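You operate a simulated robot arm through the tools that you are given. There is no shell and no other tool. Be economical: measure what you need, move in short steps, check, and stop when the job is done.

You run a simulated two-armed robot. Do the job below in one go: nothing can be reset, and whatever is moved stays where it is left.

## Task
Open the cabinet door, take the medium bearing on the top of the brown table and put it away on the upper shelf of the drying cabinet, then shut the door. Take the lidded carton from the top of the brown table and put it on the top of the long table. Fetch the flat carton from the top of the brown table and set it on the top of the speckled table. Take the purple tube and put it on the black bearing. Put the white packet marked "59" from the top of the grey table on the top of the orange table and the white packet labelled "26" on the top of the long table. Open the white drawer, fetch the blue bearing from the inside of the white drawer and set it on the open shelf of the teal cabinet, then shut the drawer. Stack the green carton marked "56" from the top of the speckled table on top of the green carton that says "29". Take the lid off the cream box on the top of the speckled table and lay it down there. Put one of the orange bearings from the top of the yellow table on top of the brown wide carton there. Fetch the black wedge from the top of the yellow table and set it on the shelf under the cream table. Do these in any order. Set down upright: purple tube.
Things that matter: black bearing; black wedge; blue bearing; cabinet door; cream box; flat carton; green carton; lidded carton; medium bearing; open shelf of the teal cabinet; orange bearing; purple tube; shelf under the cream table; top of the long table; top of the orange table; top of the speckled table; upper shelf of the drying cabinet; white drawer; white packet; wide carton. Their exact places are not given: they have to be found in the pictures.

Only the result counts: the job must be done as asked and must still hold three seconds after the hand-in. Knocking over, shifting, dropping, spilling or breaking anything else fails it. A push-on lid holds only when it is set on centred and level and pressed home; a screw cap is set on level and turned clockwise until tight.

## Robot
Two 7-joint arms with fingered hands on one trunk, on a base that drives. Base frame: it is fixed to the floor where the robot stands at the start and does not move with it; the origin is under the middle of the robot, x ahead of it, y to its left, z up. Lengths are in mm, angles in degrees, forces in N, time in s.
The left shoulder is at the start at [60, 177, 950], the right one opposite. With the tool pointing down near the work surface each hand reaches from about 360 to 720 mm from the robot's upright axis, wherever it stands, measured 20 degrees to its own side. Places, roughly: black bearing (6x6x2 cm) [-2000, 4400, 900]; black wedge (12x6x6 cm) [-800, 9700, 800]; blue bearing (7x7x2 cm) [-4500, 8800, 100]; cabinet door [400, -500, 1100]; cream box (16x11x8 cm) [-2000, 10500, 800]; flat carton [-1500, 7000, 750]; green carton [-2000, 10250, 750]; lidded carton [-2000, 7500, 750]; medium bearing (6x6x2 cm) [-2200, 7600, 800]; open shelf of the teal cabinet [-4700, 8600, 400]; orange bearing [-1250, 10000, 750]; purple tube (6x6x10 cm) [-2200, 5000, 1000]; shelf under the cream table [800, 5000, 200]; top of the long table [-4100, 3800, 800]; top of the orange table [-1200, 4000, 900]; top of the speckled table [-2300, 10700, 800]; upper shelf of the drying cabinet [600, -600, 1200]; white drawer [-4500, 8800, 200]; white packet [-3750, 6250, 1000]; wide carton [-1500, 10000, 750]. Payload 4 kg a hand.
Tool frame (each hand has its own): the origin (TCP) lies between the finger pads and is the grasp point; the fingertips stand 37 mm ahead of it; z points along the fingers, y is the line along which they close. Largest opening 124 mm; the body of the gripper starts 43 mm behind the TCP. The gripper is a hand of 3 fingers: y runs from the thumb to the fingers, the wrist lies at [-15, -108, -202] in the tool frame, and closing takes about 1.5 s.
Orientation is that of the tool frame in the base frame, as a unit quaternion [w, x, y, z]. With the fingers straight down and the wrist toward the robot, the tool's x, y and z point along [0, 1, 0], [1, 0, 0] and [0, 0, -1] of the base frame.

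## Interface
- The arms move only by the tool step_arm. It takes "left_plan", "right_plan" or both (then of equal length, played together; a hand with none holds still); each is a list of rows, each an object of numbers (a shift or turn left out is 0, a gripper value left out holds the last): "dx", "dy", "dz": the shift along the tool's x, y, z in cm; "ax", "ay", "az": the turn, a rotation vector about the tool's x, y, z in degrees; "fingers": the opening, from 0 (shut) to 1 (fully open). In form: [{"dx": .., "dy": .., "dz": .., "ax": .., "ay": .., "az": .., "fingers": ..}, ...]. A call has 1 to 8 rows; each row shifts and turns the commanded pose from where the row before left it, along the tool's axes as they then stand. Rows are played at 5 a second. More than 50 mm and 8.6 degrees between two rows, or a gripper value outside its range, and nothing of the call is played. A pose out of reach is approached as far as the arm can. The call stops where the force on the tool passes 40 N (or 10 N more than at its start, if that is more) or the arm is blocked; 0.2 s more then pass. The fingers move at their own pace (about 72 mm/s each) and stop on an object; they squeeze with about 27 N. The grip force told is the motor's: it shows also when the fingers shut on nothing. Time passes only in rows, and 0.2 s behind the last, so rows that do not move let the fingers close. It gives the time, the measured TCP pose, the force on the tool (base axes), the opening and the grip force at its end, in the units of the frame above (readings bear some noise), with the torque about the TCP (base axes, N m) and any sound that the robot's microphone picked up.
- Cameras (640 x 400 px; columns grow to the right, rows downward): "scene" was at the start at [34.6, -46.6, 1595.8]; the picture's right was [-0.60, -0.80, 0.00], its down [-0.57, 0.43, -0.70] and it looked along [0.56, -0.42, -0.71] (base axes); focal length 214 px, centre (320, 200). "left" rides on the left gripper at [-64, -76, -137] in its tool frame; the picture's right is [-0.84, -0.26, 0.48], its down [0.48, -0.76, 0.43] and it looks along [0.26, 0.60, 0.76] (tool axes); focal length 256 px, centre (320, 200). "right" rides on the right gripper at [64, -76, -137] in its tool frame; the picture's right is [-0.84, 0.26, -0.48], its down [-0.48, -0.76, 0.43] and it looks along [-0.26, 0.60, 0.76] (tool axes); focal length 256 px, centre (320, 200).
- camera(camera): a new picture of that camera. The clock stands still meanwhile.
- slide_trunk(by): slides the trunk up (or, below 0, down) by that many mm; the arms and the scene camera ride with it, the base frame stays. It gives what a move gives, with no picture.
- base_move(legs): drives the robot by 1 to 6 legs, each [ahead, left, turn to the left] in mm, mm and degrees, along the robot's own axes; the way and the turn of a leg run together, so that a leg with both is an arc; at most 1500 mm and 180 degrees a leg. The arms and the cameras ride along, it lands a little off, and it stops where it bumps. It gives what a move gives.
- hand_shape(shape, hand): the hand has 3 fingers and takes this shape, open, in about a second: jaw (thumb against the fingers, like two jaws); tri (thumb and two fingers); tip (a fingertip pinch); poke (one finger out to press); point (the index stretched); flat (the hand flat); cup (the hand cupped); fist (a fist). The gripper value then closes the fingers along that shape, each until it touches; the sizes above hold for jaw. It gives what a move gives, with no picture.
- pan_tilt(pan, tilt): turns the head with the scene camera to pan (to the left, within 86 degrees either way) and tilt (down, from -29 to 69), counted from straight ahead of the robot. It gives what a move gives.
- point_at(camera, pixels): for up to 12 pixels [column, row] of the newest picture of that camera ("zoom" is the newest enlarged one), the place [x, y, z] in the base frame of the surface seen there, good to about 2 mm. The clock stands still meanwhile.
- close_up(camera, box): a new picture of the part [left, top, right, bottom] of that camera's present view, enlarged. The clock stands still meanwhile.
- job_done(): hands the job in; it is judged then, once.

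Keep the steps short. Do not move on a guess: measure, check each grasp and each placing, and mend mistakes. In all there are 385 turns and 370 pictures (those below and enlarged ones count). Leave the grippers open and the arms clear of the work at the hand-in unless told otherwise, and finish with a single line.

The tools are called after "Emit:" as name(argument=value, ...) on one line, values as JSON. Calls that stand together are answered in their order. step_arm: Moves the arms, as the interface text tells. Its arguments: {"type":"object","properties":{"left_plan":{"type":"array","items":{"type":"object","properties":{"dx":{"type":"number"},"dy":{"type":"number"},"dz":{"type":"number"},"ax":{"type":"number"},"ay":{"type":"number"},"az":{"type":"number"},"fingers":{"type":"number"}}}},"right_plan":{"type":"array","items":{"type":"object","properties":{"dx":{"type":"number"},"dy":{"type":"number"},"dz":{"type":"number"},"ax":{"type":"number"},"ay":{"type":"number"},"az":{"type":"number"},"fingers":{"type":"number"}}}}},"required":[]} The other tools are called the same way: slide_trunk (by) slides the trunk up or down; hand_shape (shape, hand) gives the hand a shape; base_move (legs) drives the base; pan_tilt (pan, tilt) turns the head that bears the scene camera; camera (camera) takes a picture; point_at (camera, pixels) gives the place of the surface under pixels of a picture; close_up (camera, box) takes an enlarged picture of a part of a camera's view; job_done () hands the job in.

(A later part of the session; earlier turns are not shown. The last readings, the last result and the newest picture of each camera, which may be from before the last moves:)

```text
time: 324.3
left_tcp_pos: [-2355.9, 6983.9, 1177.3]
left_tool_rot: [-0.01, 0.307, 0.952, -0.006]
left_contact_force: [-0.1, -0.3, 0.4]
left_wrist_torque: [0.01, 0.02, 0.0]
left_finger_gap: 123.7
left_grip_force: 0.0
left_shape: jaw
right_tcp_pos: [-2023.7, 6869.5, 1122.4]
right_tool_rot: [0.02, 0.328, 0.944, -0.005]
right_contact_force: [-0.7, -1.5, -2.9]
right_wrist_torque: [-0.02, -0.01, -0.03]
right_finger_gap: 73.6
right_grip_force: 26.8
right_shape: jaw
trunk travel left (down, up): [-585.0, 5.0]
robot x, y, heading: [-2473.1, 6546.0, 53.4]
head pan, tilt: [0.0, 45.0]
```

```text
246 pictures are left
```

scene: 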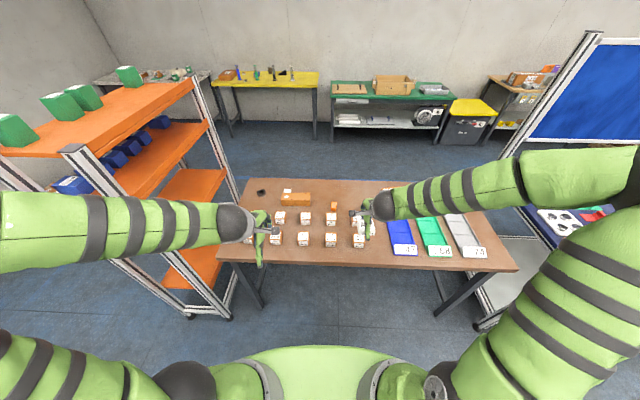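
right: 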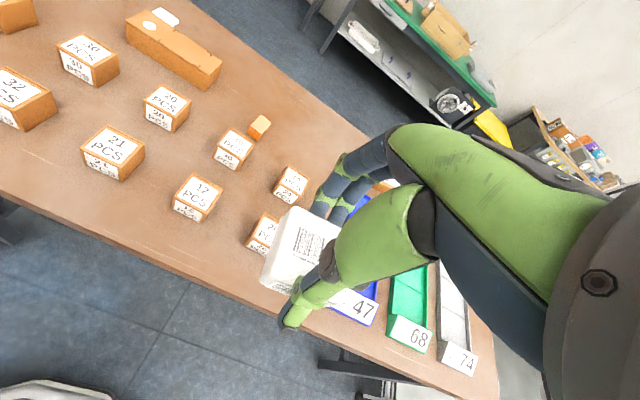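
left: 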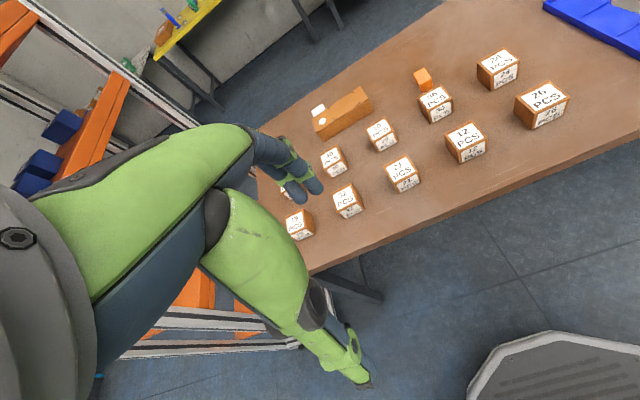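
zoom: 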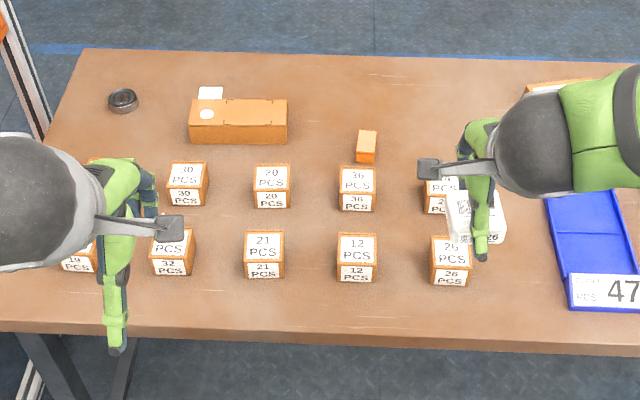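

Emit:
close_up(camera="scene", box=[255, 183, 335, 225])

Emit:
close_up(camera="right", box=[110, 0, 270, 130])

```text
8.00 times, centred on (295, 204) of scene
```

zoom: 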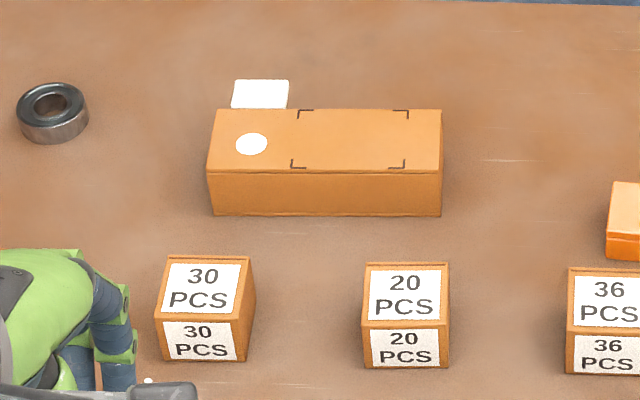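

```text
3.08 times, centred on (190, 65) of right
```

zoom: 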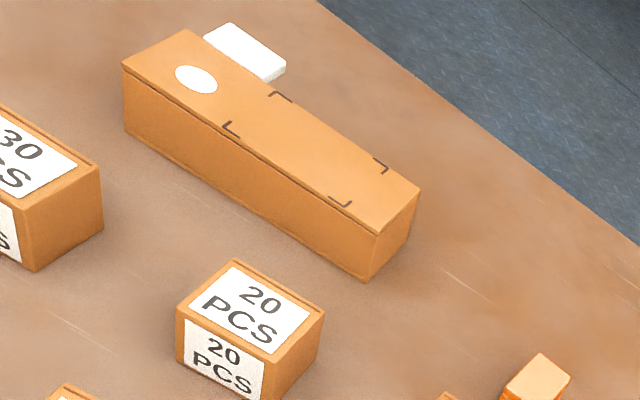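

I need to see what is hidden behind the right arm. Slide right 400 mm and look again.

Emit:
base_move(legs=[[0, 0, -2.5], [0, -420, 0]])

Emit:
pan_tilt(pan=10, tilt=45)

Emit:
close_up(camera="scene", box=[150, 130, 450, 290])

```text
time: 327.3
left_tcp_pos: [-2011.9, 6712.1, 1176.9]
left_tool_rot: [-0.01, 0.328, 0.945, -0.005]
left_contact_force: [0.3, 0.2, -0.1]
left_wrist_torque: [0.01, -0.01, 0.02]
left_finger_gap: 123.8
left_grip_force: 0.1
left_shape: jaw
right_tcp_pos: [-1686.3, 6582.4, 1121.9]
right_tool_rot: [0.02, 0.35, 0.937, -0.005]
right_contact_force: [0.5, -1.2, -0.9]
right_wrist_torque: [-0.01, 0.0, -0.05]
right_finger_gap: 73.6
right_grip_force: 27.8
right_shape: jaw
trunk travel left (down, up): [-585.0, 5.0]
robot x, y, heading: [-2143.1, 6283.4, 50.8]
head pan, tilt: [0.0, 45.0]
```

```text
time: 328.0
left_tcp_pos: [-2012.6, 6713.3, 1178.3]
left_tool_rot: [-0.011, 0.328, 0.945, -0.006]
left_contact_force: [-0.2, 0.1, 0.0]
left_wrist_torque: [0.0, 0.01, 0.0]
left_finger_gap: 123.7
left_grip_force: 0.1
left_shape: jaw
right_tcp_pos: [-1685.6, 6582.3, 1122.0]
right_tool_rot: [0.02, 0.35, 0.937, -0.006]
right_contact_force: [0.1, -0.2, -1.8]
right_wrist_torque: [-0.01, 0.01, 0.0]
right_finger_gap: 73.4
right_grip_force: 27.8
right_shape: jaw
trunk travel left (down, up): [-585.0, 5.0]
robot x, y, heading: [-2145.2, 6282.0, 50.6]
head pan, tilt: [10.0, 45.0]
```

```text
2.13 times, centred on (300, 210) of scene
```

zoom: 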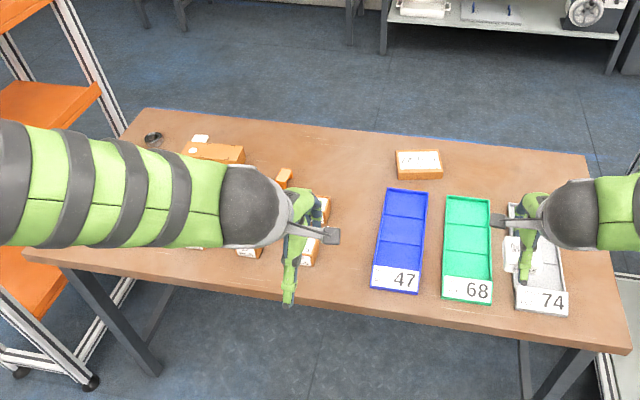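

Emit:
close_up(camera="scene", box=[320, 190, 380, 225])

Emit:
point_at(camera="zoom", pixels=[[170, 90], [360, 90], [180, 175], [390, 165], [270, 130], [180, 195], [380, 190]])

```text
10.67 times, centred on (350, 208) of scene
```

zoom: 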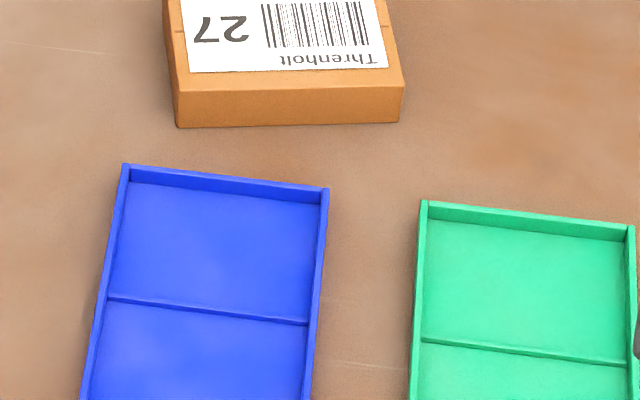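

```text
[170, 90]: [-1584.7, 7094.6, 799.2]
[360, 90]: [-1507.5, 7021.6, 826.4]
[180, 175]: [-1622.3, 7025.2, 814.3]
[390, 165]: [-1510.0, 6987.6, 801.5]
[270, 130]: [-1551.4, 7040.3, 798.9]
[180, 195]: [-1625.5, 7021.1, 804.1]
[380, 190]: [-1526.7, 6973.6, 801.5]
```

The carton "27" (26 mm high) is the flat carton; the long, 50 mm-high one is the lidded carton. I go back left and nearer for the left hand.

Emit:
base_move(legs=[[0, 430, 0], [230, 0, 0]])

Emit:
pan_tilt(pan=0, tilt=45)

Emit:
camera(camera="scene")

```text
time: 332.0
left_tcp_pos: [-2196.8, 7164.6, 1176.6]
left_tool_rot: [-0.011, 0.327, 0.945, -0.007]
left_contact_force: [0.4, -0.1, 0.0]
left_wrist_torque: [-0.02, -0.01, -0.01]
left_finger_gap: 123.8
left_grip_force: 0.1
left_shape: jaw
right_tcp_pos: [-1871.9, 7034.0, 1120.4]
right_tool_rot: [0.02, 0.351, 0.936, -0.007]
right_contact_force: [0.2, 0.8, -1.6]
right_wrist_torque: [-0.01, 0.02, -0.02]
right_finger_gap: 73.7
right_grip_force: 27.0
right_shape: jaw
trunk travel left (down, up): [-585.0, 5.0]
robot x, y, heading: [-2329.9, 6734.2, 50.6]
head pan, tilt: [10.0, 45.0]
```

```text
time: 332.7
left_tcp_pos: [-2196.9, 7163.0, 1178.7]
left_tool_rot: [-0.01, 0.327, 0.945, -0.005]
left_contact_force: [-0.4, -0.2, 0.9]
left_wrist_torque: [0.0, -0.02, -0.01]
left_finger_gap: 123.8
left_grip_force: 0.0
left_shape: jaw
right_tcp_pos: [-1871.5, 7032.2, 1121.5]
right_tool_rot: [0.02, 0.35, 0.937, -0.007]
right_contact_force: [-0.4, 0.4, -2.2]
right_wrist_torque: [-0.01, 0.04, -0.01]
right_finger_gap: 73.5
right_grip_force: 26.9
right_shape: jaw
trunk travel left (down, up): [-585.0, 5.0]
robot x, y, heading: [-2328.3, 6731.1, 50.6]
head pan, tilt: [0.0, 45.0]
```

```text
241 pictures are left
```

scene: 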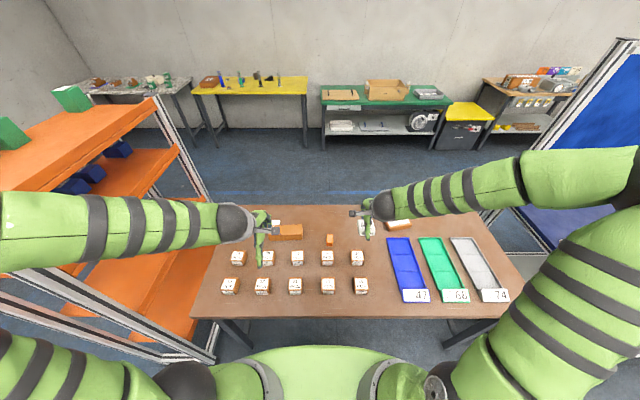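

Emit:
camera(camera="left")

```text
240 pictures are left
```

left: 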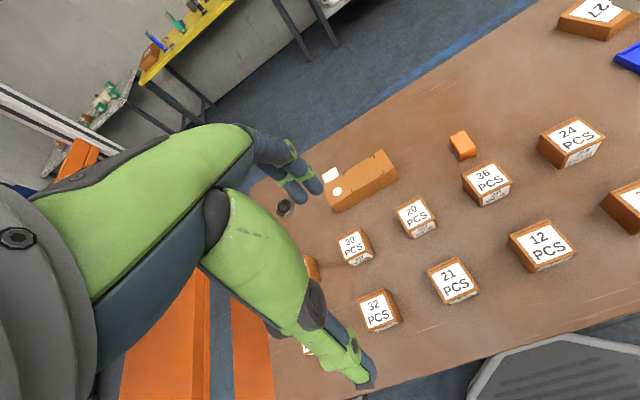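

Emit:
close_up(camera="left", box=[300, 130, 420, 230])

Emit:
point_at(camera="zoom", pixels=[[310, 90], [395, 155], [160, 285], [120, 230], [515, 185], [150, 320], [250, 180], [400, 240], [125, 165], [160, 185]])

```text
4.00 times, centred on (360, 180) of left
```

zoom: 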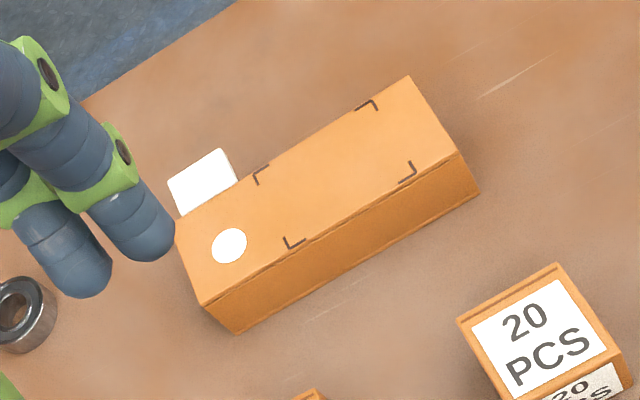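

```text
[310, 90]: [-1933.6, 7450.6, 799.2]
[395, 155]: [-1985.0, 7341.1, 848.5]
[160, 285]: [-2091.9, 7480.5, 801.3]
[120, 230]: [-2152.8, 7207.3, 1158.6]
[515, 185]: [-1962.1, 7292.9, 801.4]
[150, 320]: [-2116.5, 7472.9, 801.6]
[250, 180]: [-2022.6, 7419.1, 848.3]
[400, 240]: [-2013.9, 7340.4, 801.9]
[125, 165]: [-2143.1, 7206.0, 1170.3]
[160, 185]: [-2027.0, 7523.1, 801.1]
```

Emit:
point_at(camera="zoom", pixels=[[186, 228], [405, 86], [452, 153], [206, 297], [200, 185], [220, 158], [185, 208], [238, 178], [235, 330], [475, 190], [430, 60]])

```text
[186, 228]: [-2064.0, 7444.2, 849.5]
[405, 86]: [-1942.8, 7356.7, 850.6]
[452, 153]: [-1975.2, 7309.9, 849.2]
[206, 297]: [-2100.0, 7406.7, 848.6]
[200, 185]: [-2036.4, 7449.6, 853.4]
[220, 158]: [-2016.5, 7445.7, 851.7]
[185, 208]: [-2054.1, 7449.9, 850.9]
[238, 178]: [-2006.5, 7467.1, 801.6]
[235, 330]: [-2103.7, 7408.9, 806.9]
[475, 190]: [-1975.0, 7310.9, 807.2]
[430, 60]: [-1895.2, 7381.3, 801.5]
```

Lidded carton: 149×57×47 mm, centre [-2020,7379], with a white tab at its far-left edge. I advance 80 mm and bring the left hand over its centre-right.

Emit:
base_move(legs=[[80, 0, 0]])

Emit:
step_arm(left_plan=[{"dy": 3, "dz": 2, "az": -2.4}, {"dy": 3.3, "dz": 3}, {"dy": 3.3, "dz": 3}, {"dy": 3.3, "dz": 3}, {"dy": 3.3, "dz": 3}, {"dy": 3.3, "dz": 3, "dx": -0.9}, {"dz": 4}, {}])

Emit:
camera(camera="left")

```text
time: 333.8
left_tcp_pos: [-2145.1, 7226.5, 1177.0]
left_tool_rot: [-0.01, 0.328, 0.945, -0.006]
left_contact_force: [0.6, -0.6, 0.7]
left_wrist_torque: [-0.05, 0.06, 0.01]
left_finger_gap: 124.1
left_grip_force: 0.0
left_shape: jaw
right_tcp_pos: [-1820.8, 7096.1, 1120.5]
right_tool_rot: [0.02, 0.35, 0.936, -0.007]
right_contact_force: [0.4, 1.2, -1.3]
right_wrist_torque: [-0.02, 0.01, 0.0]
right_finger_gap: 73.5
right_grip_force: 26.6
right_shape: jaw
trunk travel left (down, up): [-585.0, 5.0]
robot x, y, heading: [-2279.0, 6796.7, 50.5]
head pan, tilt: [0.0, 45.0]
```

```text
time: 335.6
left_tcp_pos: [-2028.5, 7374.6, 964.5]
left_tool_rot: [-0.01, 0.307, 0.952, -0.006]
left_contact_force: [-0.1, -0.8, 0.8]
left_wrist_torque: [0.02, -0.05, -0.02]
left_finger_gap: 123.7
left_grip_force: 0.1
left_shape: jaw
right_tcp_pos: [-1820.1, 7094.4, 1120.9]
right_tool_rot: [0.02, 0.35, 0.936, -0.006]
right_contact_force: [0.1, -0.4, -1.7]
right_wrist_torque: [-0.03, 0.02, -0.02]
right_finger_gap: 73.5
right_grip_force: 27.0
right_shape: jaw
trunk travel left (down, up): [-585.0, 5.0]
robot x, y, heading: [-2276.7, 6796.4, 50.7]
head pan, tilt: [0.0, 45.0]
```

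```text
238 pictures are left
```

left: 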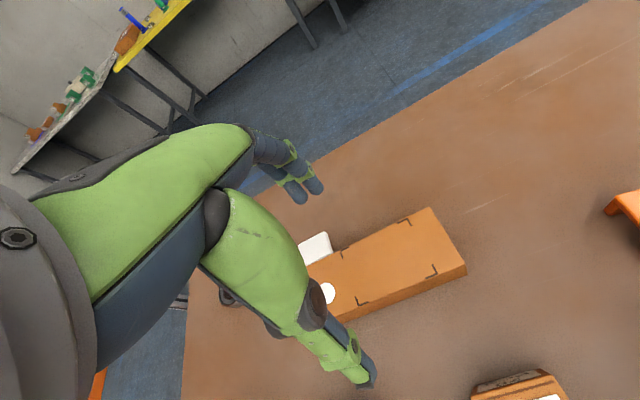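

Correct and descend to z 843.

Emit:
step_arm(left_plan=[{"dx": -1.4, "dy": 0.8, "dz": 2}, {"dz": 3.5}, {"dz": 3.5}, {"dz": 3.0}, {}])

Emit:
camera(camera="left")

```text
time: 336.8
left_tcp_pos: [-2016.5, 7375.5, 844.6]
left_tool_rot: [-0.011, 0.307, 0.952, -0.005]
left_contact_force: [0.0, 0.4, 0.0]
left_wrist_torque: [0.02, -0.03, 0.04]
left_finger_gap: 123.8
left_grip_force: 0.1
left_shape: jaw
right_tcp_pos: [-1819.7, 7094.2, 1121.3]
right_tool_rot: [0.021, 0.35, 0.937, -0.005]
right_contact_force: [-0.5, 0.6, -1.4]
right_wrist_torque: [0.04, -0.01, 0.03]
right_finger_gap: 73.6
right_grip_force: 26.5
right_shape: jaw
trunk travel left (down, up): [-585.0, 5.0]
robot x, y, heading: [-2279.9, 6795.6, 50.5]
head pan, tilt: [0.0, 45.0]
```

```text
237 pictures are left
```

left: 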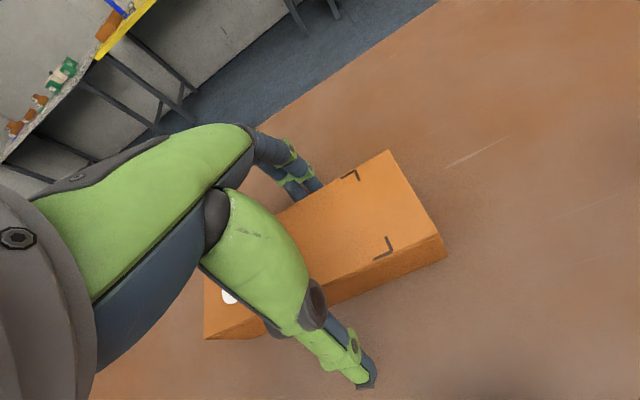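

Well placed. Close and lift slightly.

Emit:
step_arm(left_plan=[{"fingers": 0}, {}, {}, {}, {}, {"dz": -2}, {"dz": -3}, {"dz": -3}])

Emit:
camera(camera="left")

```text
time: 338.6
left_tcp_pos: [-2013.6, 7376.2, 926.7]
left_tool_rot: [-0.011, 0.308, 0.951, -0.006]
left_contact_force: [0.2, -1.0, -1.3]
left_wrist_torque: [0.01, -0.01, -0.01]
left_finger_gap: 81.9
left_grip_force: 27.0
left_shape: jaw
right_tcp_pos: [-1821.2, 7094.2, 1121.8]
right_tool_rot: [0.019, 0.35, 0.937, -0.006]
right_contact_force: [0.8, -0.2, -2.4]
right_wrist_torque: [-0.02, 0.01, 0.01]
right_finger_gap: 73.8
right_grip_force: 27.3
right_shape: jaw
trunk travel left (down, up): [-585.0, 5.0]
robot x, y, heading: [-2281.1, 6794.9, 50.6]
head pan, tilt: [0.0, 45.0]
```

```text
236 pictures are left
```

left: 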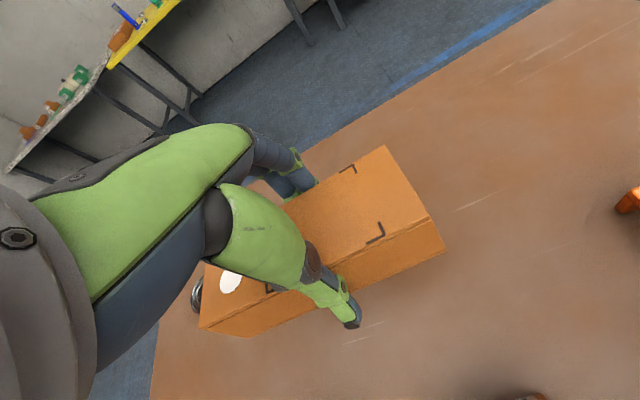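

Emit:
step_arm(left_plan=[{"dz": -4}, {"dz": -4}, {"dz": -4}, {"dz": -4}, {"dy": -3, "dz": -2}, {"dy": -4}, {"dy": -4}, {"dy": -4}])

Emit:
camera(camera="scene")

```text
time: 340.4
left_tcp_pos: [-2099.4, 7253.4, 1107.1]
left_tool_rot: [-0.01, 0.307, 0.952, -0.006]
left_contact_force: [-0.7, 0.6, -0.3]
left_wrist_torque: [-0.02, 0.0, -0.01]
left_finger_gap: 82.2
left_grip_force: 27.2
left_shape: jaw
right_tcp_pos: [-1821.8, 7095.4, 1120.7]
right_tool_rot: [0.02, 0.35, 0.936, -0.005]
right_contact_force: [-1.3, -0.1, -1.9]
right_wrist_torque: [0.01, 0.02, -0.03]
right_finger_gap: 73.6
right_grip_force: 26.7
right_shape: jaw
trunk travel left (down, up): [-585.0, 5.0]
robot x, y, heading: [-2282.0, 6796.7, 50.5]
head pan, tilt: [0.0, 45.0]
```

```text
235 pictures are left
```

scene: 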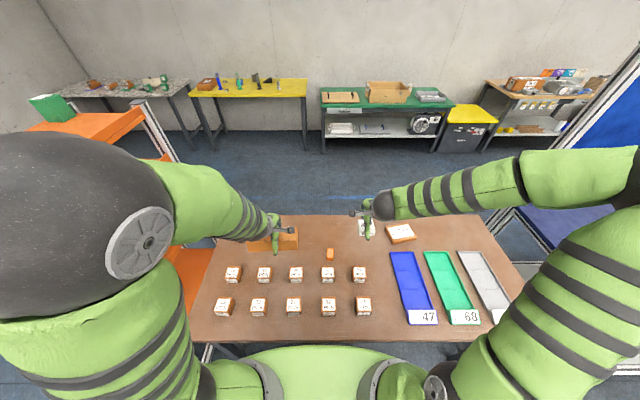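

Emit:
close_up(camera="scene", box=[220, 195, 340, 275])

```text
5.00 times, centred on (280, 235) of scene
```

zoom: 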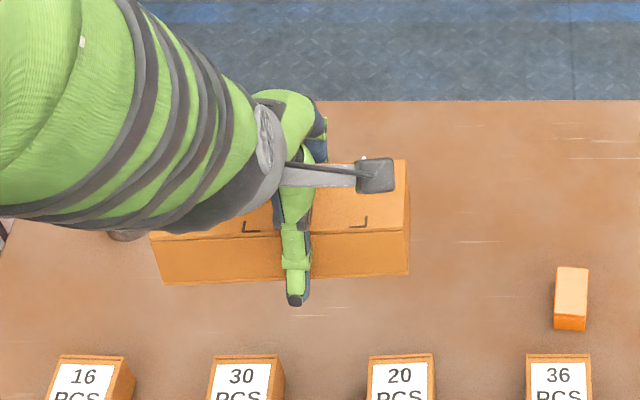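

Both items held. Drive: back out, along to the open floor, turn round, and go to the long table.

Emit:
base_move(legs=[[-560, 0, 0], [0, 850, 0], [0, 850, 0], [0, 0, 180]])

Emit:
base_move(legs=[[950, 0, 0], [930, 0, 0], [0, 1085, 0], [0, 1085, 0]])

Emit:
camera(camera="scene")

```text
time: 359.3
left_tcp_pos: [-4115.6, 6979.2, 1107.1]
left_tool_rot: [-0.005, 0.957, -0.289, 0.011]
left_contact_force: [0.8, 0.1, 0.3]
left_wrist_torque: [0.01, 0.0, -0.03]
left_finger_gap: 81.6
left_grip_force: 27.5
left_shape: jaw
right_tcp_pos: [-4400.5, 7128.5, 1120.5]
right_tool_rot: [-0.006, 0.943, -0.332, -0.021]
right_contact_force: [-0.3, 1.0, -1.6]
right_wrist_torque: [0.02, -0.07, 0.02]
right_finger_gap: 73.7
right_grip_force: 27.4
right_shape: jaw
trunk travel left (down, up): [-585.0, 5.0]
robot x, y, heading: [-3957.7, 7448.0, -127.2]
head pan, tilt: [0.0, 45.0]
```

```text
time: 379.1
left_tcp_pos: [-3508.3, 4156.8, 1106.9]
left_tool_rot: [-0.005, 0.957, -0.291, 0.011]
left_contact_force: [0.0, 1.3, -0.5]
left_wrist_torque: [0.02, 0.0, 0.03]
left_finger_gap: 81.4
left_grip_force: 26.9
left_shape: jaw
right_tcp_pos: [-3792.8, 4308.2, 1120.5]
right_tool_rot: [-0.004, 0.942, -0.334, -0.021]
right_contact_force: [-0.7, -0.8, -1.6]
right_wrist_torque: [0.01, -0.03, -0.05]
right_finger_gap: 73.5
right_grip_force: 27.2
right_shape: jaw
trunk travel left (down, up): [-585.0, 5.0]
robot x, y, heading: [-3348.5, 4624.4, -127.4]
head pan, tilt: [0.0, 45.0]
```

```text
233 pictures are left
```

scene: 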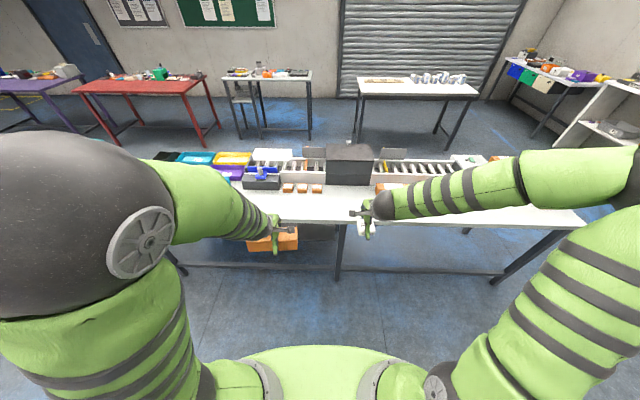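

The long table is before me with a free front strip. Zoom and measure free spots.

Emit:
close_up(camera="scene", box=[150, 140, 600, 290])

Emit:
point_at(camera="scene", pixels=[[330, 222], [310, 205], [350, 200], [230, 200], [480, 220], [500, 190], [340, 190], [460, 195], [540, 222], [200, 205]])

```text
1.42 times, centred on (375, 215) of scene
```

zoom: 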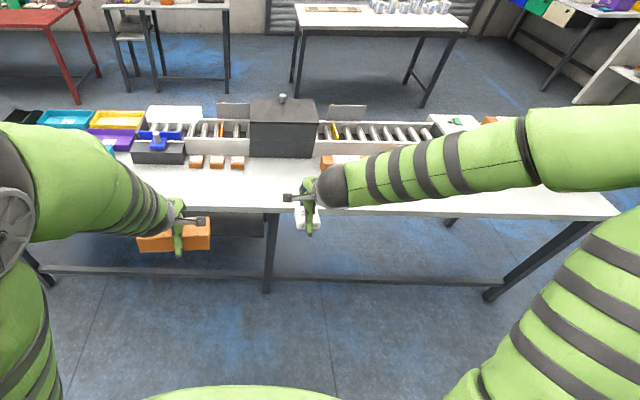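

```text
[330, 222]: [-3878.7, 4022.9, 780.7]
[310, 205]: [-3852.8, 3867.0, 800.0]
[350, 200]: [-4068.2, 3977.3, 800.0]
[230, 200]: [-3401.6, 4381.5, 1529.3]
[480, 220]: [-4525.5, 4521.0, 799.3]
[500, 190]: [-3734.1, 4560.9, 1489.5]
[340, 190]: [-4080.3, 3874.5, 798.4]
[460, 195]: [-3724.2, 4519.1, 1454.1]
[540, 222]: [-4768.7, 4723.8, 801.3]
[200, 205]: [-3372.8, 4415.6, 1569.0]
```

Emit:
camera(camera="right")

Emit:
camera(camera="left")

Emit:
point_at(camera="scene", pixels=[[288, 190], [317, 190], [380, 190], [262, 185], [300, 215], [280, 212], [420, 222]])

```text
231 pictures are left
```

right: 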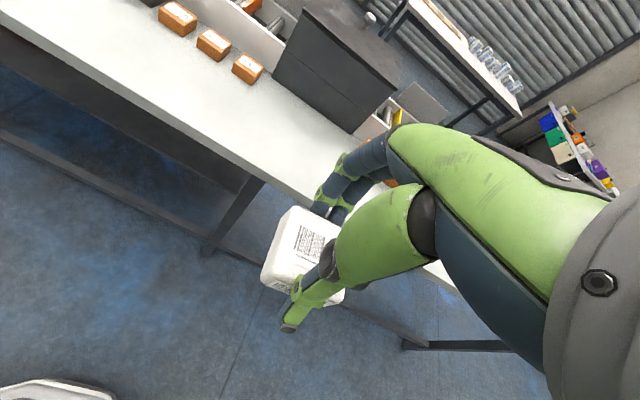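

```text
230 pictures are left
```

left: 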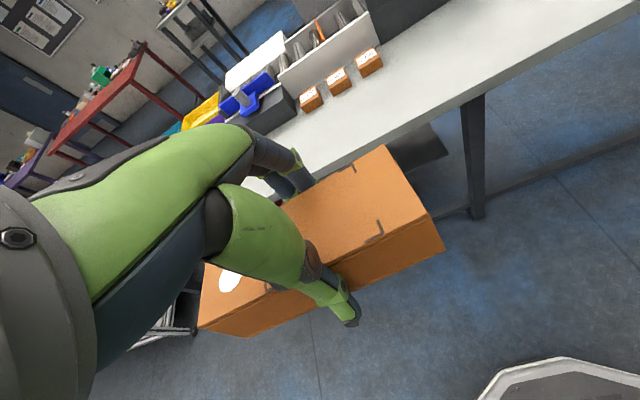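

```text
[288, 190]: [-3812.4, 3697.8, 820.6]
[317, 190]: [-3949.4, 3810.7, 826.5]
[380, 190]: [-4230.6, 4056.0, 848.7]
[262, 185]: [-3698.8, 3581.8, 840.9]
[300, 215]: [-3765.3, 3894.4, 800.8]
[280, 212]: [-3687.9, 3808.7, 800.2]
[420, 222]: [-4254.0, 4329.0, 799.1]
```

Front strip of the table (190 mm deep) is free. Square up and advance 390 mm, then lower both items.

Emit:
base_move(legs=[[0, 0, -2], [385, 0, 0]])

Emit:
camera(camera="scene")

```text
time: 381.9
left_tcp_pos: [-3768.9, 3867.6, 1106.2]
left_tool_rot: [-0.006, 0.951, -0.308, 0.011]
left_contact_force: [0.4, 0.4, -0.5]
left_wrist_torque: [0.04, 0.02, -0.02]
left_finger_gap: 81.6
left_grip_force: 26.9
left_shape: jaw
right_tcp_pos: [-4047.1, 4028.1, 1120.6]
right_tool_rot: [-0.006, 0.936, -0.351, -0.02]
right_contact_force: [-0.4, 0.2, -1.5]
right_wrist_torque: [0.02, -0.02, 0.01]
right_finger_gap: 73.7
right_grip_force: 27.2
right_shape: jaw
trunk travel left (down, up): [-585.0, 5.0]
robot x, y, heading: [-3589.6, 4328.6, -129.4]
head pan, tilt: [0.0, 45.0]
```

```text
229 pictures are left
```

scene: 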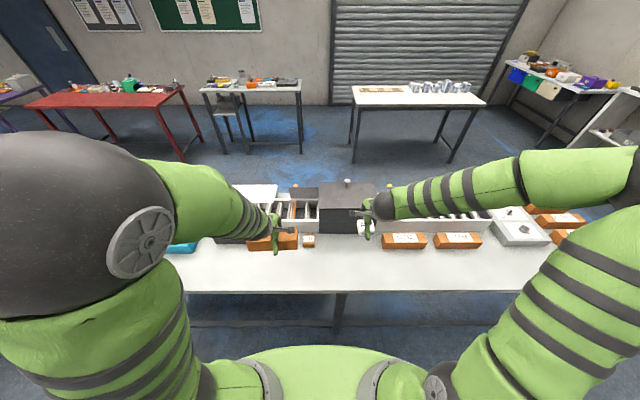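

Lower both to just above the table.

Emit:
step_arm(left_plan=[{"dy": 3}, {"dz": 3.6}, {"dz": 3.6}, {"dz": 3.6}, {"dz": 3.6}, {"dz": 3.6}, {"dz": 3.6}, {"dz": 3.6}], right_plan=[{}, {"dz": 3.8}, {"dz": 3.8}, {"dz": 3.8}, {"dz": 3.8}, {"dz": 3.8}, {"dz": 3.8}, {"dz": 3.8}])

Emit:
camera(camera="left")

Emit:
camera(camera="right")

```text
time: 383.7
left_tcp_pos: [-3781.5, 3842.6, 853.8]
left_tool_rot: [-0.005, 0.952, -0.307, 0.011]
left_contact_force: [0.3, -0.3, -0.9]
left_wrist_torque: [-0.01, 0.01, 0.03]
left_finger_gap: 81.2
left_grip_force: 26.9
left_shape: jaw
right_tcp_pos: [-4056.5, 4033.5, 853.3]
right_tool_rot: [-0.005, 0.936, -0.35, -0.02]
right_contact_force: [-0.9, -0.5, -2.4]
right_wrist_torque: [0.04, 0.02, 0.0]
right_finger_gap: 73.5
right_grip_force: 27.3
right_shape: jaw
trunk travel left (down, up): [-585.0, 5.0]
robot x, y, heading: [-3589.5, 4324.2, -129.4]
head pan, tilt: [0.0, 45.0]
```

```text
228 pictures are left
```

left: 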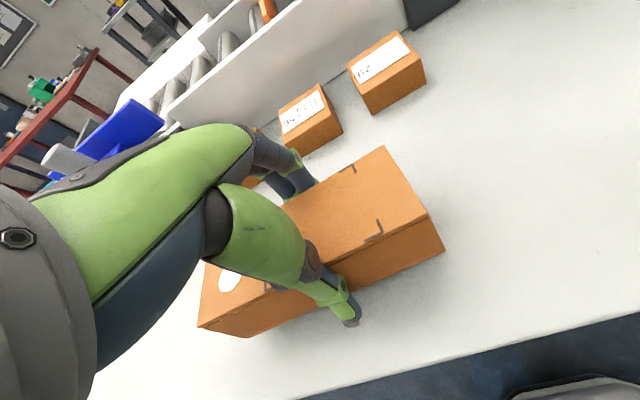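

```text
227 pictures are left
```

right: 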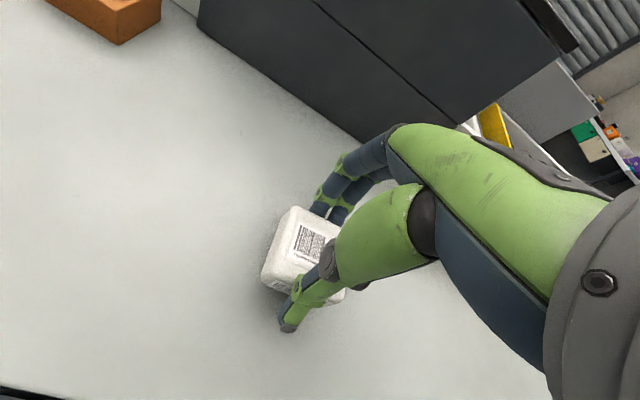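

Both clear. Pull the carton back 15 mm and lower the last centimetre.

Emit:
step_arm(left_plan=[{"dy": -1.5}, {"dz": 0.6}, {"dz": 0.3}, {"dz": 0.2}, {}], right_plan=[{}, {"dz": 0.6}, {"dz": 0.4}, {"dz": 0.2}, {}])

```text
time: 384.9
left_tcp_pos: [-3770.1, 3856.4, 845.4]
left_tool_rot: [-0.004, 0.951, -0.308, 0.011]
left_contact_force: [2.2, 1.4, 25.5]
left_wrist_torque: [-0.68, 0.57, -0.03]
left_finger_gap: 81.6
left_grip_force: 27.6
left_shape: jaw
right_tcp_pos: [-4055.8, 4035.5, 844.3]
right_tool_rot: [-0.006, 0.936, -0.35, -0.02]
right_contact_force: [-0.2, -1.0, -1.8]
right_wrist_torque: [0.01, 0.01, 0.0]
right_finger_gap: 73.5
right_grip_force: 26.6
right_shape: jaw
trunk travel left (down, up): [-585.0, 5.0]
robot x, y, heading: [-3586.9, 4327.5, -129.3]
head pan, tilt: [0.0, 45.0]
```

Emit:
step_arm(left_plan=[{"dz": -0.15}, {"fingers": 0.72}, {"fingers": 0.8}, {"fingers": 0.85}, {}], right_plan=[{"dz": 0.2}, {"dz": 0.2}, {"dz": 0.1}, {}, {}])

```text
time: 385.9
left_tcp_pos: [-3770.5, 3858.4, 845.4]
left_tool_rot: [-0.006, 0.951, -0.308, 0.011]
left_contact_force: [0.0, 0.2, -0.2]
left_wrist_torque: [0.0, 0.01, 0.01]
left_finger_gap: 105.4
left_grip_force: 0.0
left_shape: jaw
right_tcp_pos: [-4055.5, 4032.7, 841.6]
right_tool_rot: [-0.002, 0.936, -0.35, -0.02]
right_contact_force: [1.3, 5.4, 24.8]
right_wrist_torque: [0.37, -0.34, -0.02]
right_finger_gap: 73.3
right_grip_force: 27.4
right_shape: jaw
trunk travel left (down, up): [-585.0, 5.0]
robot x, y, heading: [-3586.9, 4324.2, -129.4]
head pan, tilt: [0.0, 45.0]
stopped in row 4 (right hand): the force on the tool passed its limit at 41 N (the readings are from after the stop); the commanded pose is now the measured one
```

Both rest on the table. Release the right and lift both hands.

Emit:
step_arm(left_plan=[{}, {}, {}, {"dz": -1}, {"dz": -3}, {"dz": -4}, {"dz": -4}, {"dz": -4}], right_plan=[{"dz": -0.15}, {"fingers": 0.7}, {"fingers": 0.8}, {"dz": -1}, {"dz": -3}, {"dz": -4}, {"dz": -4}, {"dz": -4}])

Emit:
step_arm(left_plan=[{"dz": -4}, {"dz": -4}, {"dz": -4, "fingers": 1}], right_plan=[{"dz": -4}, {"dz": -4}, {"dz": -4, "fingers": 1}])

Emit:
camera(camera="left")

Emit:
camera(camera="right")

```text
time: 387.7
left_tcp_pos: [-3773.2, 3857.3, 1006.0]
left_tool_rot: [-0.006, 0.951, -0.308, 0.011]
left_contact_force: [-0.4, 0.1, -0.6]
left_wrist_torque: [-0.05, -0.02, 0.0]
left_finger_gap: 105.3
left_grip_force: 0.1
left_shape: jaw
right_tcp_pos: [-4049.2, 4030.8, 1002.2]
right_tool_rot: [-0.004, 0.936, -0.351, -0.02]
right_contact_force: [1.0, 1.2, 0.0]
right_wrist_torque: [0.01, 0.02, 0.01]
right_finger_gap: 99.2
right_grip_force: 0.1
right_shape: jaw
trunk travel left (down, up): [-585.0, 5.0]
robot x, y, heading: [-3585.4, 4326.1, -129.6]
head pan, tilt: [0.0, 45.0]
```

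```text
time: 388.5
left_tcp_pos: [-3774.8, 3857.6, 1126.3]
left_tool_rot: [-0.006, 0.951, -0.308, 0.011]
left_contact_force: [-0.1, 0.3, 0.5]
left_wrist_torque: [-0.01, 0.01, 0.0]
left_finger_gap: 123.9
left_grip_force: 0.0
left_shape: jaw
right_tcp_pos: [-4045.0, 4028.3, 1123.1]
right_tool_rot: [-0.003, 0.937, -0.35, -0.021]
right_contact_force: [0.5, 0.7, -0.6]
right_wrist_torque: [-0.01, 0.01, -0.03]
right_finger_gap: 123.9
right_grip_force: 0.0
right_shape: jaw
trunk travel left (down, up): [-585.0, 5.0]
robot x, y, heading: [-3588.0, 4324.4, -129.4]
head pan, tilt: [0.0, 45.0]
```

```text
226 pictures are left
```

left: 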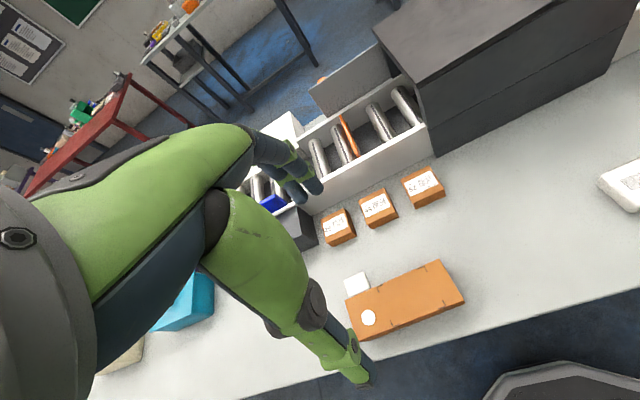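

```text
225 pictures are left
```

right: 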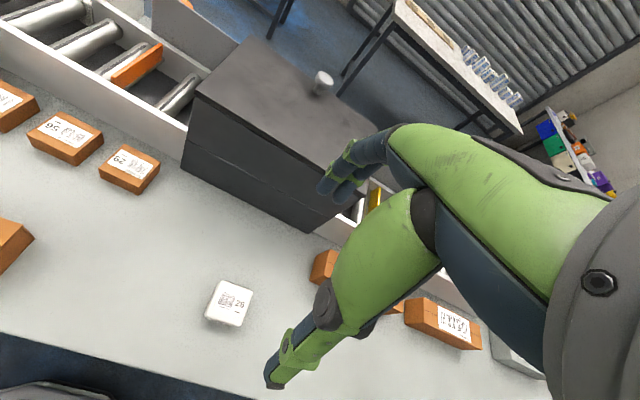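

Both are placed. Next the flat carton; I drive round to the far side of the brown table.

Emit:
base_move(legs=[[-400, 0, 0], [0, -1110, 0], [0, -1110, 0], [0, 0, 180]])

Emit:
base_move(legs=[[1280, 0, 0], [1280, 0, 0], [1250, 0, 0]])

Emit:
pan_tilt(pan=-30, tilt=30)

Emit:
camera(camera="scene")

```text
time: 408.9
left_tcp_pos: [-4862.5, 6507.3, 1124.1]
left_tool_rot: [-0.011, 0.305, 0.952, -0.007]
left_contact_force: [0.2, -0.4, 0.6]
left_wrist_torque: [0.0, -0.02, 0.01]
left_finger_gap: 123.9
left_grip_force: 0.0
left_shape: jaw
right_tcp_pos: [-4594.3, 6338.2, 1122.0]
right_tool_rot: [0.02, 0.347, 0.938, -0.003]
right_contact_force: [0.0, 0.3, -0.2]
right_wrist_torque: [0.0, -0.01, 0.05]
right_finger_gap: 123.7
right_grip_force: 0.1
right_shape: jaw
trunk travel left (down, up): [-585.0, 5.0]
robot x, y, heading: [-5053.1, 6035.6, 51.0]
head pan, tilt: [0.0, 45.0]
```

```text
time: 427.3
left_tcp_pos: [-2473.5, 9477.6, 1124.8]
left_tool_rot: [-0.012, 0.303, 0.953, -0.008]
left_contact_force: [0.7, -0.3, -0.4]
left_wrist_torque: [-0.01, 0.0, 0.04]
left_finger_gap: 123.7
left_grip_force: 0.1
left_shape: jaw
right_tcp_pos: [-2202.8, 9309.3, 1122.2]
right_tool_rot: [0.02, 0.345, 0.938, -0.003]
right_contact_force: [-0.5, 0.6, -0.2]
right_wrist_torque: [0.0, -0.02, 0.02]
right_finger_gap: 123.5
right_grip_force: 0.1
right_shape: jaw
trunk travel left (down, up): [-585.0, 5.0]
robot x, y, heading: [-2656.5, 9006.3, 51.1]
head pan, tilt: [0.0, 45.0]
```

```text
time: 428.2
left_tcp_pos: [-2473.9, 9478.0, 1124.2]
left_tool_rot: [-0.011, 0.303, 0.953, -0.007]
left_contact_force: [-0.3, 0.4, -0.3]
left_wrist_torque: [0.0, 0.03, 0.01]
left_finger_gap: 123.9
left_grip_force: 0.1
left_shape: jaw
right_tcp_pos: [-2203.4, 9309.4, 1121.8]
right_tool_rot: [0.02, 0.345, 0.938, -0.003]
right_contact_force: [0.2, -0.4, 0.0]
right_wrist_torque: [-0.02, 0.04, -0.01]
right_finger_gap: 123.6
right_grip_force: 0.0
right_shape: jaw
trunk travel left (down, up): [-585.0, 5.0]
robot x, y, heading: [-2655.4, 9005.4, 51.3]
head pan, tilt: [-30.0, 30.0]
```

```text
224 pictures are left
```

scene: 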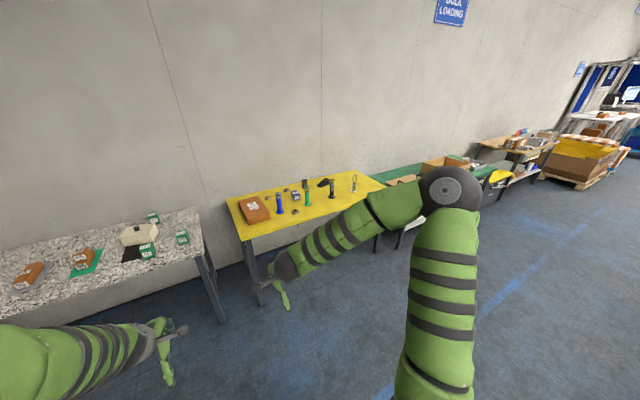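

The speckled and yellow tables are right here, so I do their jobs first. Zoom.

Emit:
close_up(camera="scene", box=[0, 190, 220, 320])

Emit:
close_up(camera="scene", box=[220, 160, 400, 260])

Emit:
point_at(camera="scene", pixels=[[140, 235], [152, 217], [148, 252], [182, 237], [30, 272], [85, 258], [195, 255], [250, 210], [235, 235], [380, 190], [20, 310], [325, 195]])

```text
2.91 times, centred on (110, 255) of scene
```

zoom: 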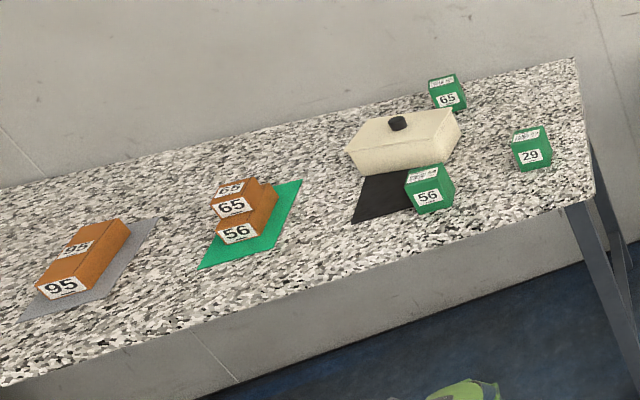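

```text
3.56 times, centred on (310, 210) of scene
```

zoom: 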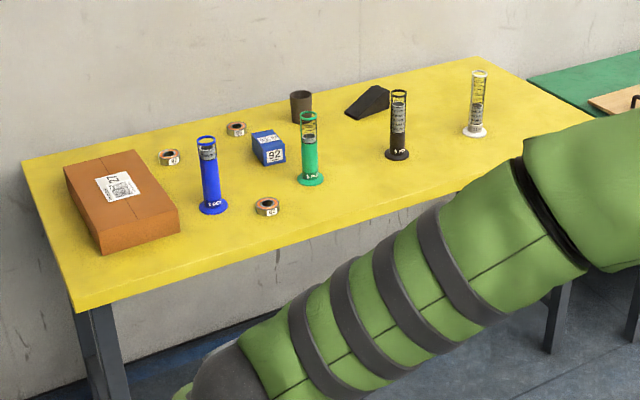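

```text
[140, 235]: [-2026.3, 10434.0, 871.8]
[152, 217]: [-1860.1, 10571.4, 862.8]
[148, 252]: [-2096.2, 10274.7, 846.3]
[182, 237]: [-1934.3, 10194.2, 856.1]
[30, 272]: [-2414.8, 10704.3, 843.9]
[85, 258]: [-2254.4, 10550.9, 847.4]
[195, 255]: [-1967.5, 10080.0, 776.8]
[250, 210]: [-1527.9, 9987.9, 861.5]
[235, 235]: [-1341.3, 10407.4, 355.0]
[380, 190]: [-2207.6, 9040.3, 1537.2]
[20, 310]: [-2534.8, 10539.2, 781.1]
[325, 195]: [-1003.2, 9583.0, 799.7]
```

Green "56" [-2096,10275], "29" [-1934,10194], cream box [-2026,10434]; table front edge is along p≈6540. I drive up to it.

Emit:
base_move(legs=[[0, 440, -0.6], [830, 0, 0]])

Emit:
pan_tilt(pan=0, tilt=48)

Emit:
camera(camera="scene")

```text
time: 434.9
left_tcp_pos: [-2279.0, 10390.5, 1124.5]
left_tool_rot: [-0.011, 0.309, 0.951, -0.007]
left_contact_force: [0.1, 0.8, -0.3]
left_wrist_torque: [0.0, 0.02, 0.0]
left_finger_gap: 123.6
left_grip_force: 0.1
left_shape: jaw
right_tcp_pos: [-2010.4, 10218.7, 1122.5]
right_tool_rot: [0.02, 0.352, 0.936, -0.003]
right_contact_force: [0.3, 0.9, 0.1]
right_wrist_torque: [-0.01, -0.01, 0.0]
right_finger_gap: 123.7
right_grip_force: 0.1
right_shape: jaw
trunk travel left (down, up): [-585.0, 5.0]
robot x, y, heading: [-2472.5, 9917.4, 50.5]
head pan, tilt: [-30.0, 30.0]
```

```text
time: 435.9
left_tcp_pos: [-2279.3, 10390.7, 1122.8]
left_tool_rot: [-0.012, 0.31, 0.951, -0.006]
left_contact_force: [-0.3, 0.4, -1.0]
left_wrist_torque: [-0.01, 0.0, 0.01]
left_finger_gap: 123.8
left_grip_force: 0.0
left_shape: jaw
right_tcp_pos: [-2011.5, 10218.3, 1122.5]
right_tool_rot: [0.02, 0.352, 0.936, -0.004]
right_contact_force: [-0.7, 0.1, 0.1]
right_wrist_torque: [0.03, 0.0, -0.01]
right_finger_gap: 123.7
right_grip_force: 0.2
right_shape: jaw
trunk travel left (down, up): [-585.0, 5.0]
robot x, y, heading: [-2470.4, 9919.2, 50.4]
head pan, tilt: [0.0, 48.0]
```

```text
221 pictures are left
```

scene: 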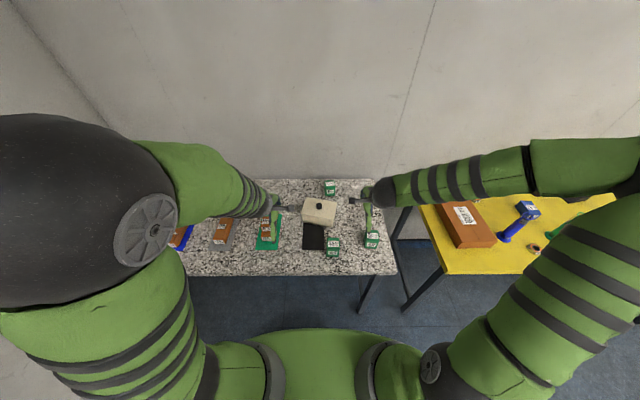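

Emit:
close_up(camera="scene", box=[280, 170, 400, 265])

Emit:
point_at(camera="zoom", pixels=[[255, 310], [310, 310], [260, 345], [315, 345], [465, 295], [500, 295], [470, 325], [498, 330], [185, 168], [185, 155], [120, 165], [250, 175]])

```text
4.21 times, centred on (340, 218) of scene
```

zoom: 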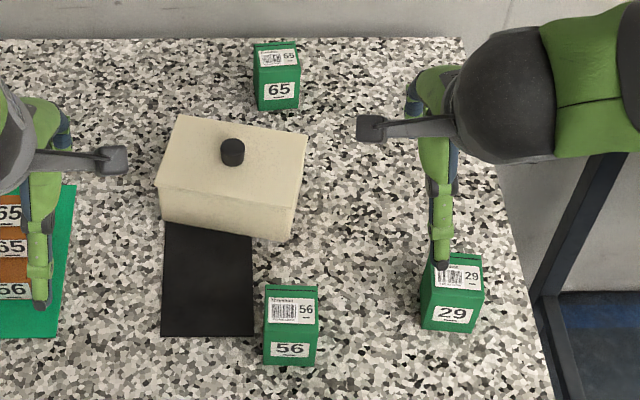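

```text
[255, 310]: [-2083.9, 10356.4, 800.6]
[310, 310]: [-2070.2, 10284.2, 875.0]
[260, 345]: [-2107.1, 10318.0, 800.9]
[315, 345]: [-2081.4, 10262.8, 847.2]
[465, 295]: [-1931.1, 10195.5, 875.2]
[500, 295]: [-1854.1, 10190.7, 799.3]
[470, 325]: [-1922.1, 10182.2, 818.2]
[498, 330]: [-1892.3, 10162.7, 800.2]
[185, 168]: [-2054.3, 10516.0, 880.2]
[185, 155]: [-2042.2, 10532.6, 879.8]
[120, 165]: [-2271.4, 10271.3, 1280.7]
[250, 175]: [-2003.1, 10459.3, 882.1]
```

Emit:
point_at(camera="zoom", pixels=[[269, 289], [314, 291], [314, 325], [268, 322], [290, 308], [428, 256], [480, 262], [480, 285], [430, 290], [455, 300], [290, 362]])

Emit:
camera(camera="right")

```text
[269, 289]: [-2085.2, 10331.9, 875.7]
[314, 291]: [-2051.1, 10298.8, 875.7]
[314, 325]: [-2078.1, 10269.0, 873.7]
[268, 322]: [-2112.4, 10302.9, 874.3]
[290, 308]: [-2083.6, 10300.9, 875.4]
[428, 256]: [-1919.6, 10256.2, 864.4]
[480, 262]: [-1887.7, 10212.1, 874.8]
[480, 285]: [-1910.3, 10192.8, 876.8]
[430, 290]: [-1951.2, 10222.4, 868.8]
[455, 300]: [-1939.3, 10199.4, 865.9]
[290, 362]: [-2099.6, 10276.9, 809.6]
```

```text
219 pictures are left
```

right: 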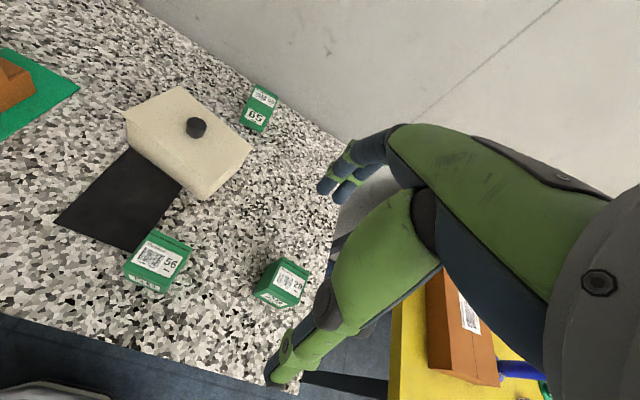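

Emit:
close_up(camera="right", box=[110, 210, 330, 330])

Emit:
point_at(camera="zoom", pixels=[[485, 155], [568, 200], [525, 255], [435, 212], [500, 205], [118, 65], [230, 125], [180, 205], [55, 150], [145, 135]])

```text
2.91 times, centred on (220, 270) of right
```

zoom: 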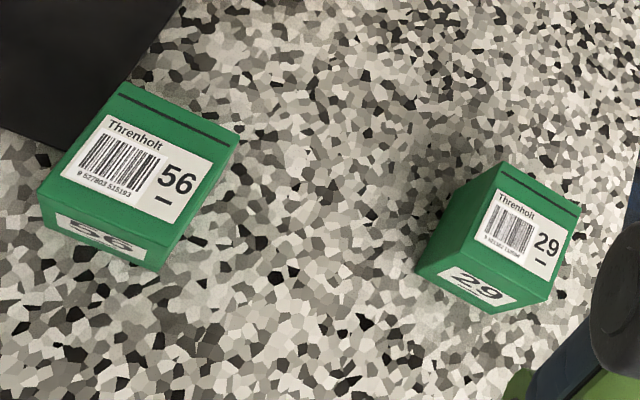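

```text
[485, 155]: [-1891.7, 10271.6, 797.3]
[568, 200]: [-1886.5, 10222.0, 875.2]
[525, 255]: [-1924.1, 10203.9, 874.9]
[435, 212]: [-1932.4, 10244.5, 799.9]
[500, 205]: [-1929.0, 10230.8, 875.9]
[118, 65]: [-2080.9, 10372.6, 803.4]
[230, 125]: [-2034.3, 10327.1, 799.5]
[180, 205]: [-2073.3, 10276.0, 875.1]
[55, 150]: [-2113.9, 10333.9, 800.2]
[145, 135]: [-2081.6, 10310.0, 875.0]
```

Emit:
point_at(camera="zoom", pixels=[[502, 170], [574, 207], [546, 275], [470, 240], [520, 225], [125, 90], [230, 145], [160, 240], [50, 185], [480, 220], [560, 245]])

```text
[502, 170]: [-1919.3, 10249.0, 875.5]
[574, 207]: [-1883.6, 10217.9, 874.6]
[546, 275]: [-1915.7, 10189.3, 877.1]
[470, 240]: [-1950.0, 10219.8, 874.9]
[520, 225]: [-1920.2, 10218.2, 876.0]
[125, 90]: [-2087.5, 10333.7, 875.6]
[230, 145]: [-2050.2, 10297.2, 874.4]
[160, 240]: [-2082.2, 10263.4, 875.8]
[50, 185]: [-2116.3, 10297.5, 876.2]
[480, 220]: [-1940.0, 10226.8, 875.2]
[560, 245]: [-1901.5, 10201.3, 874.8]
```

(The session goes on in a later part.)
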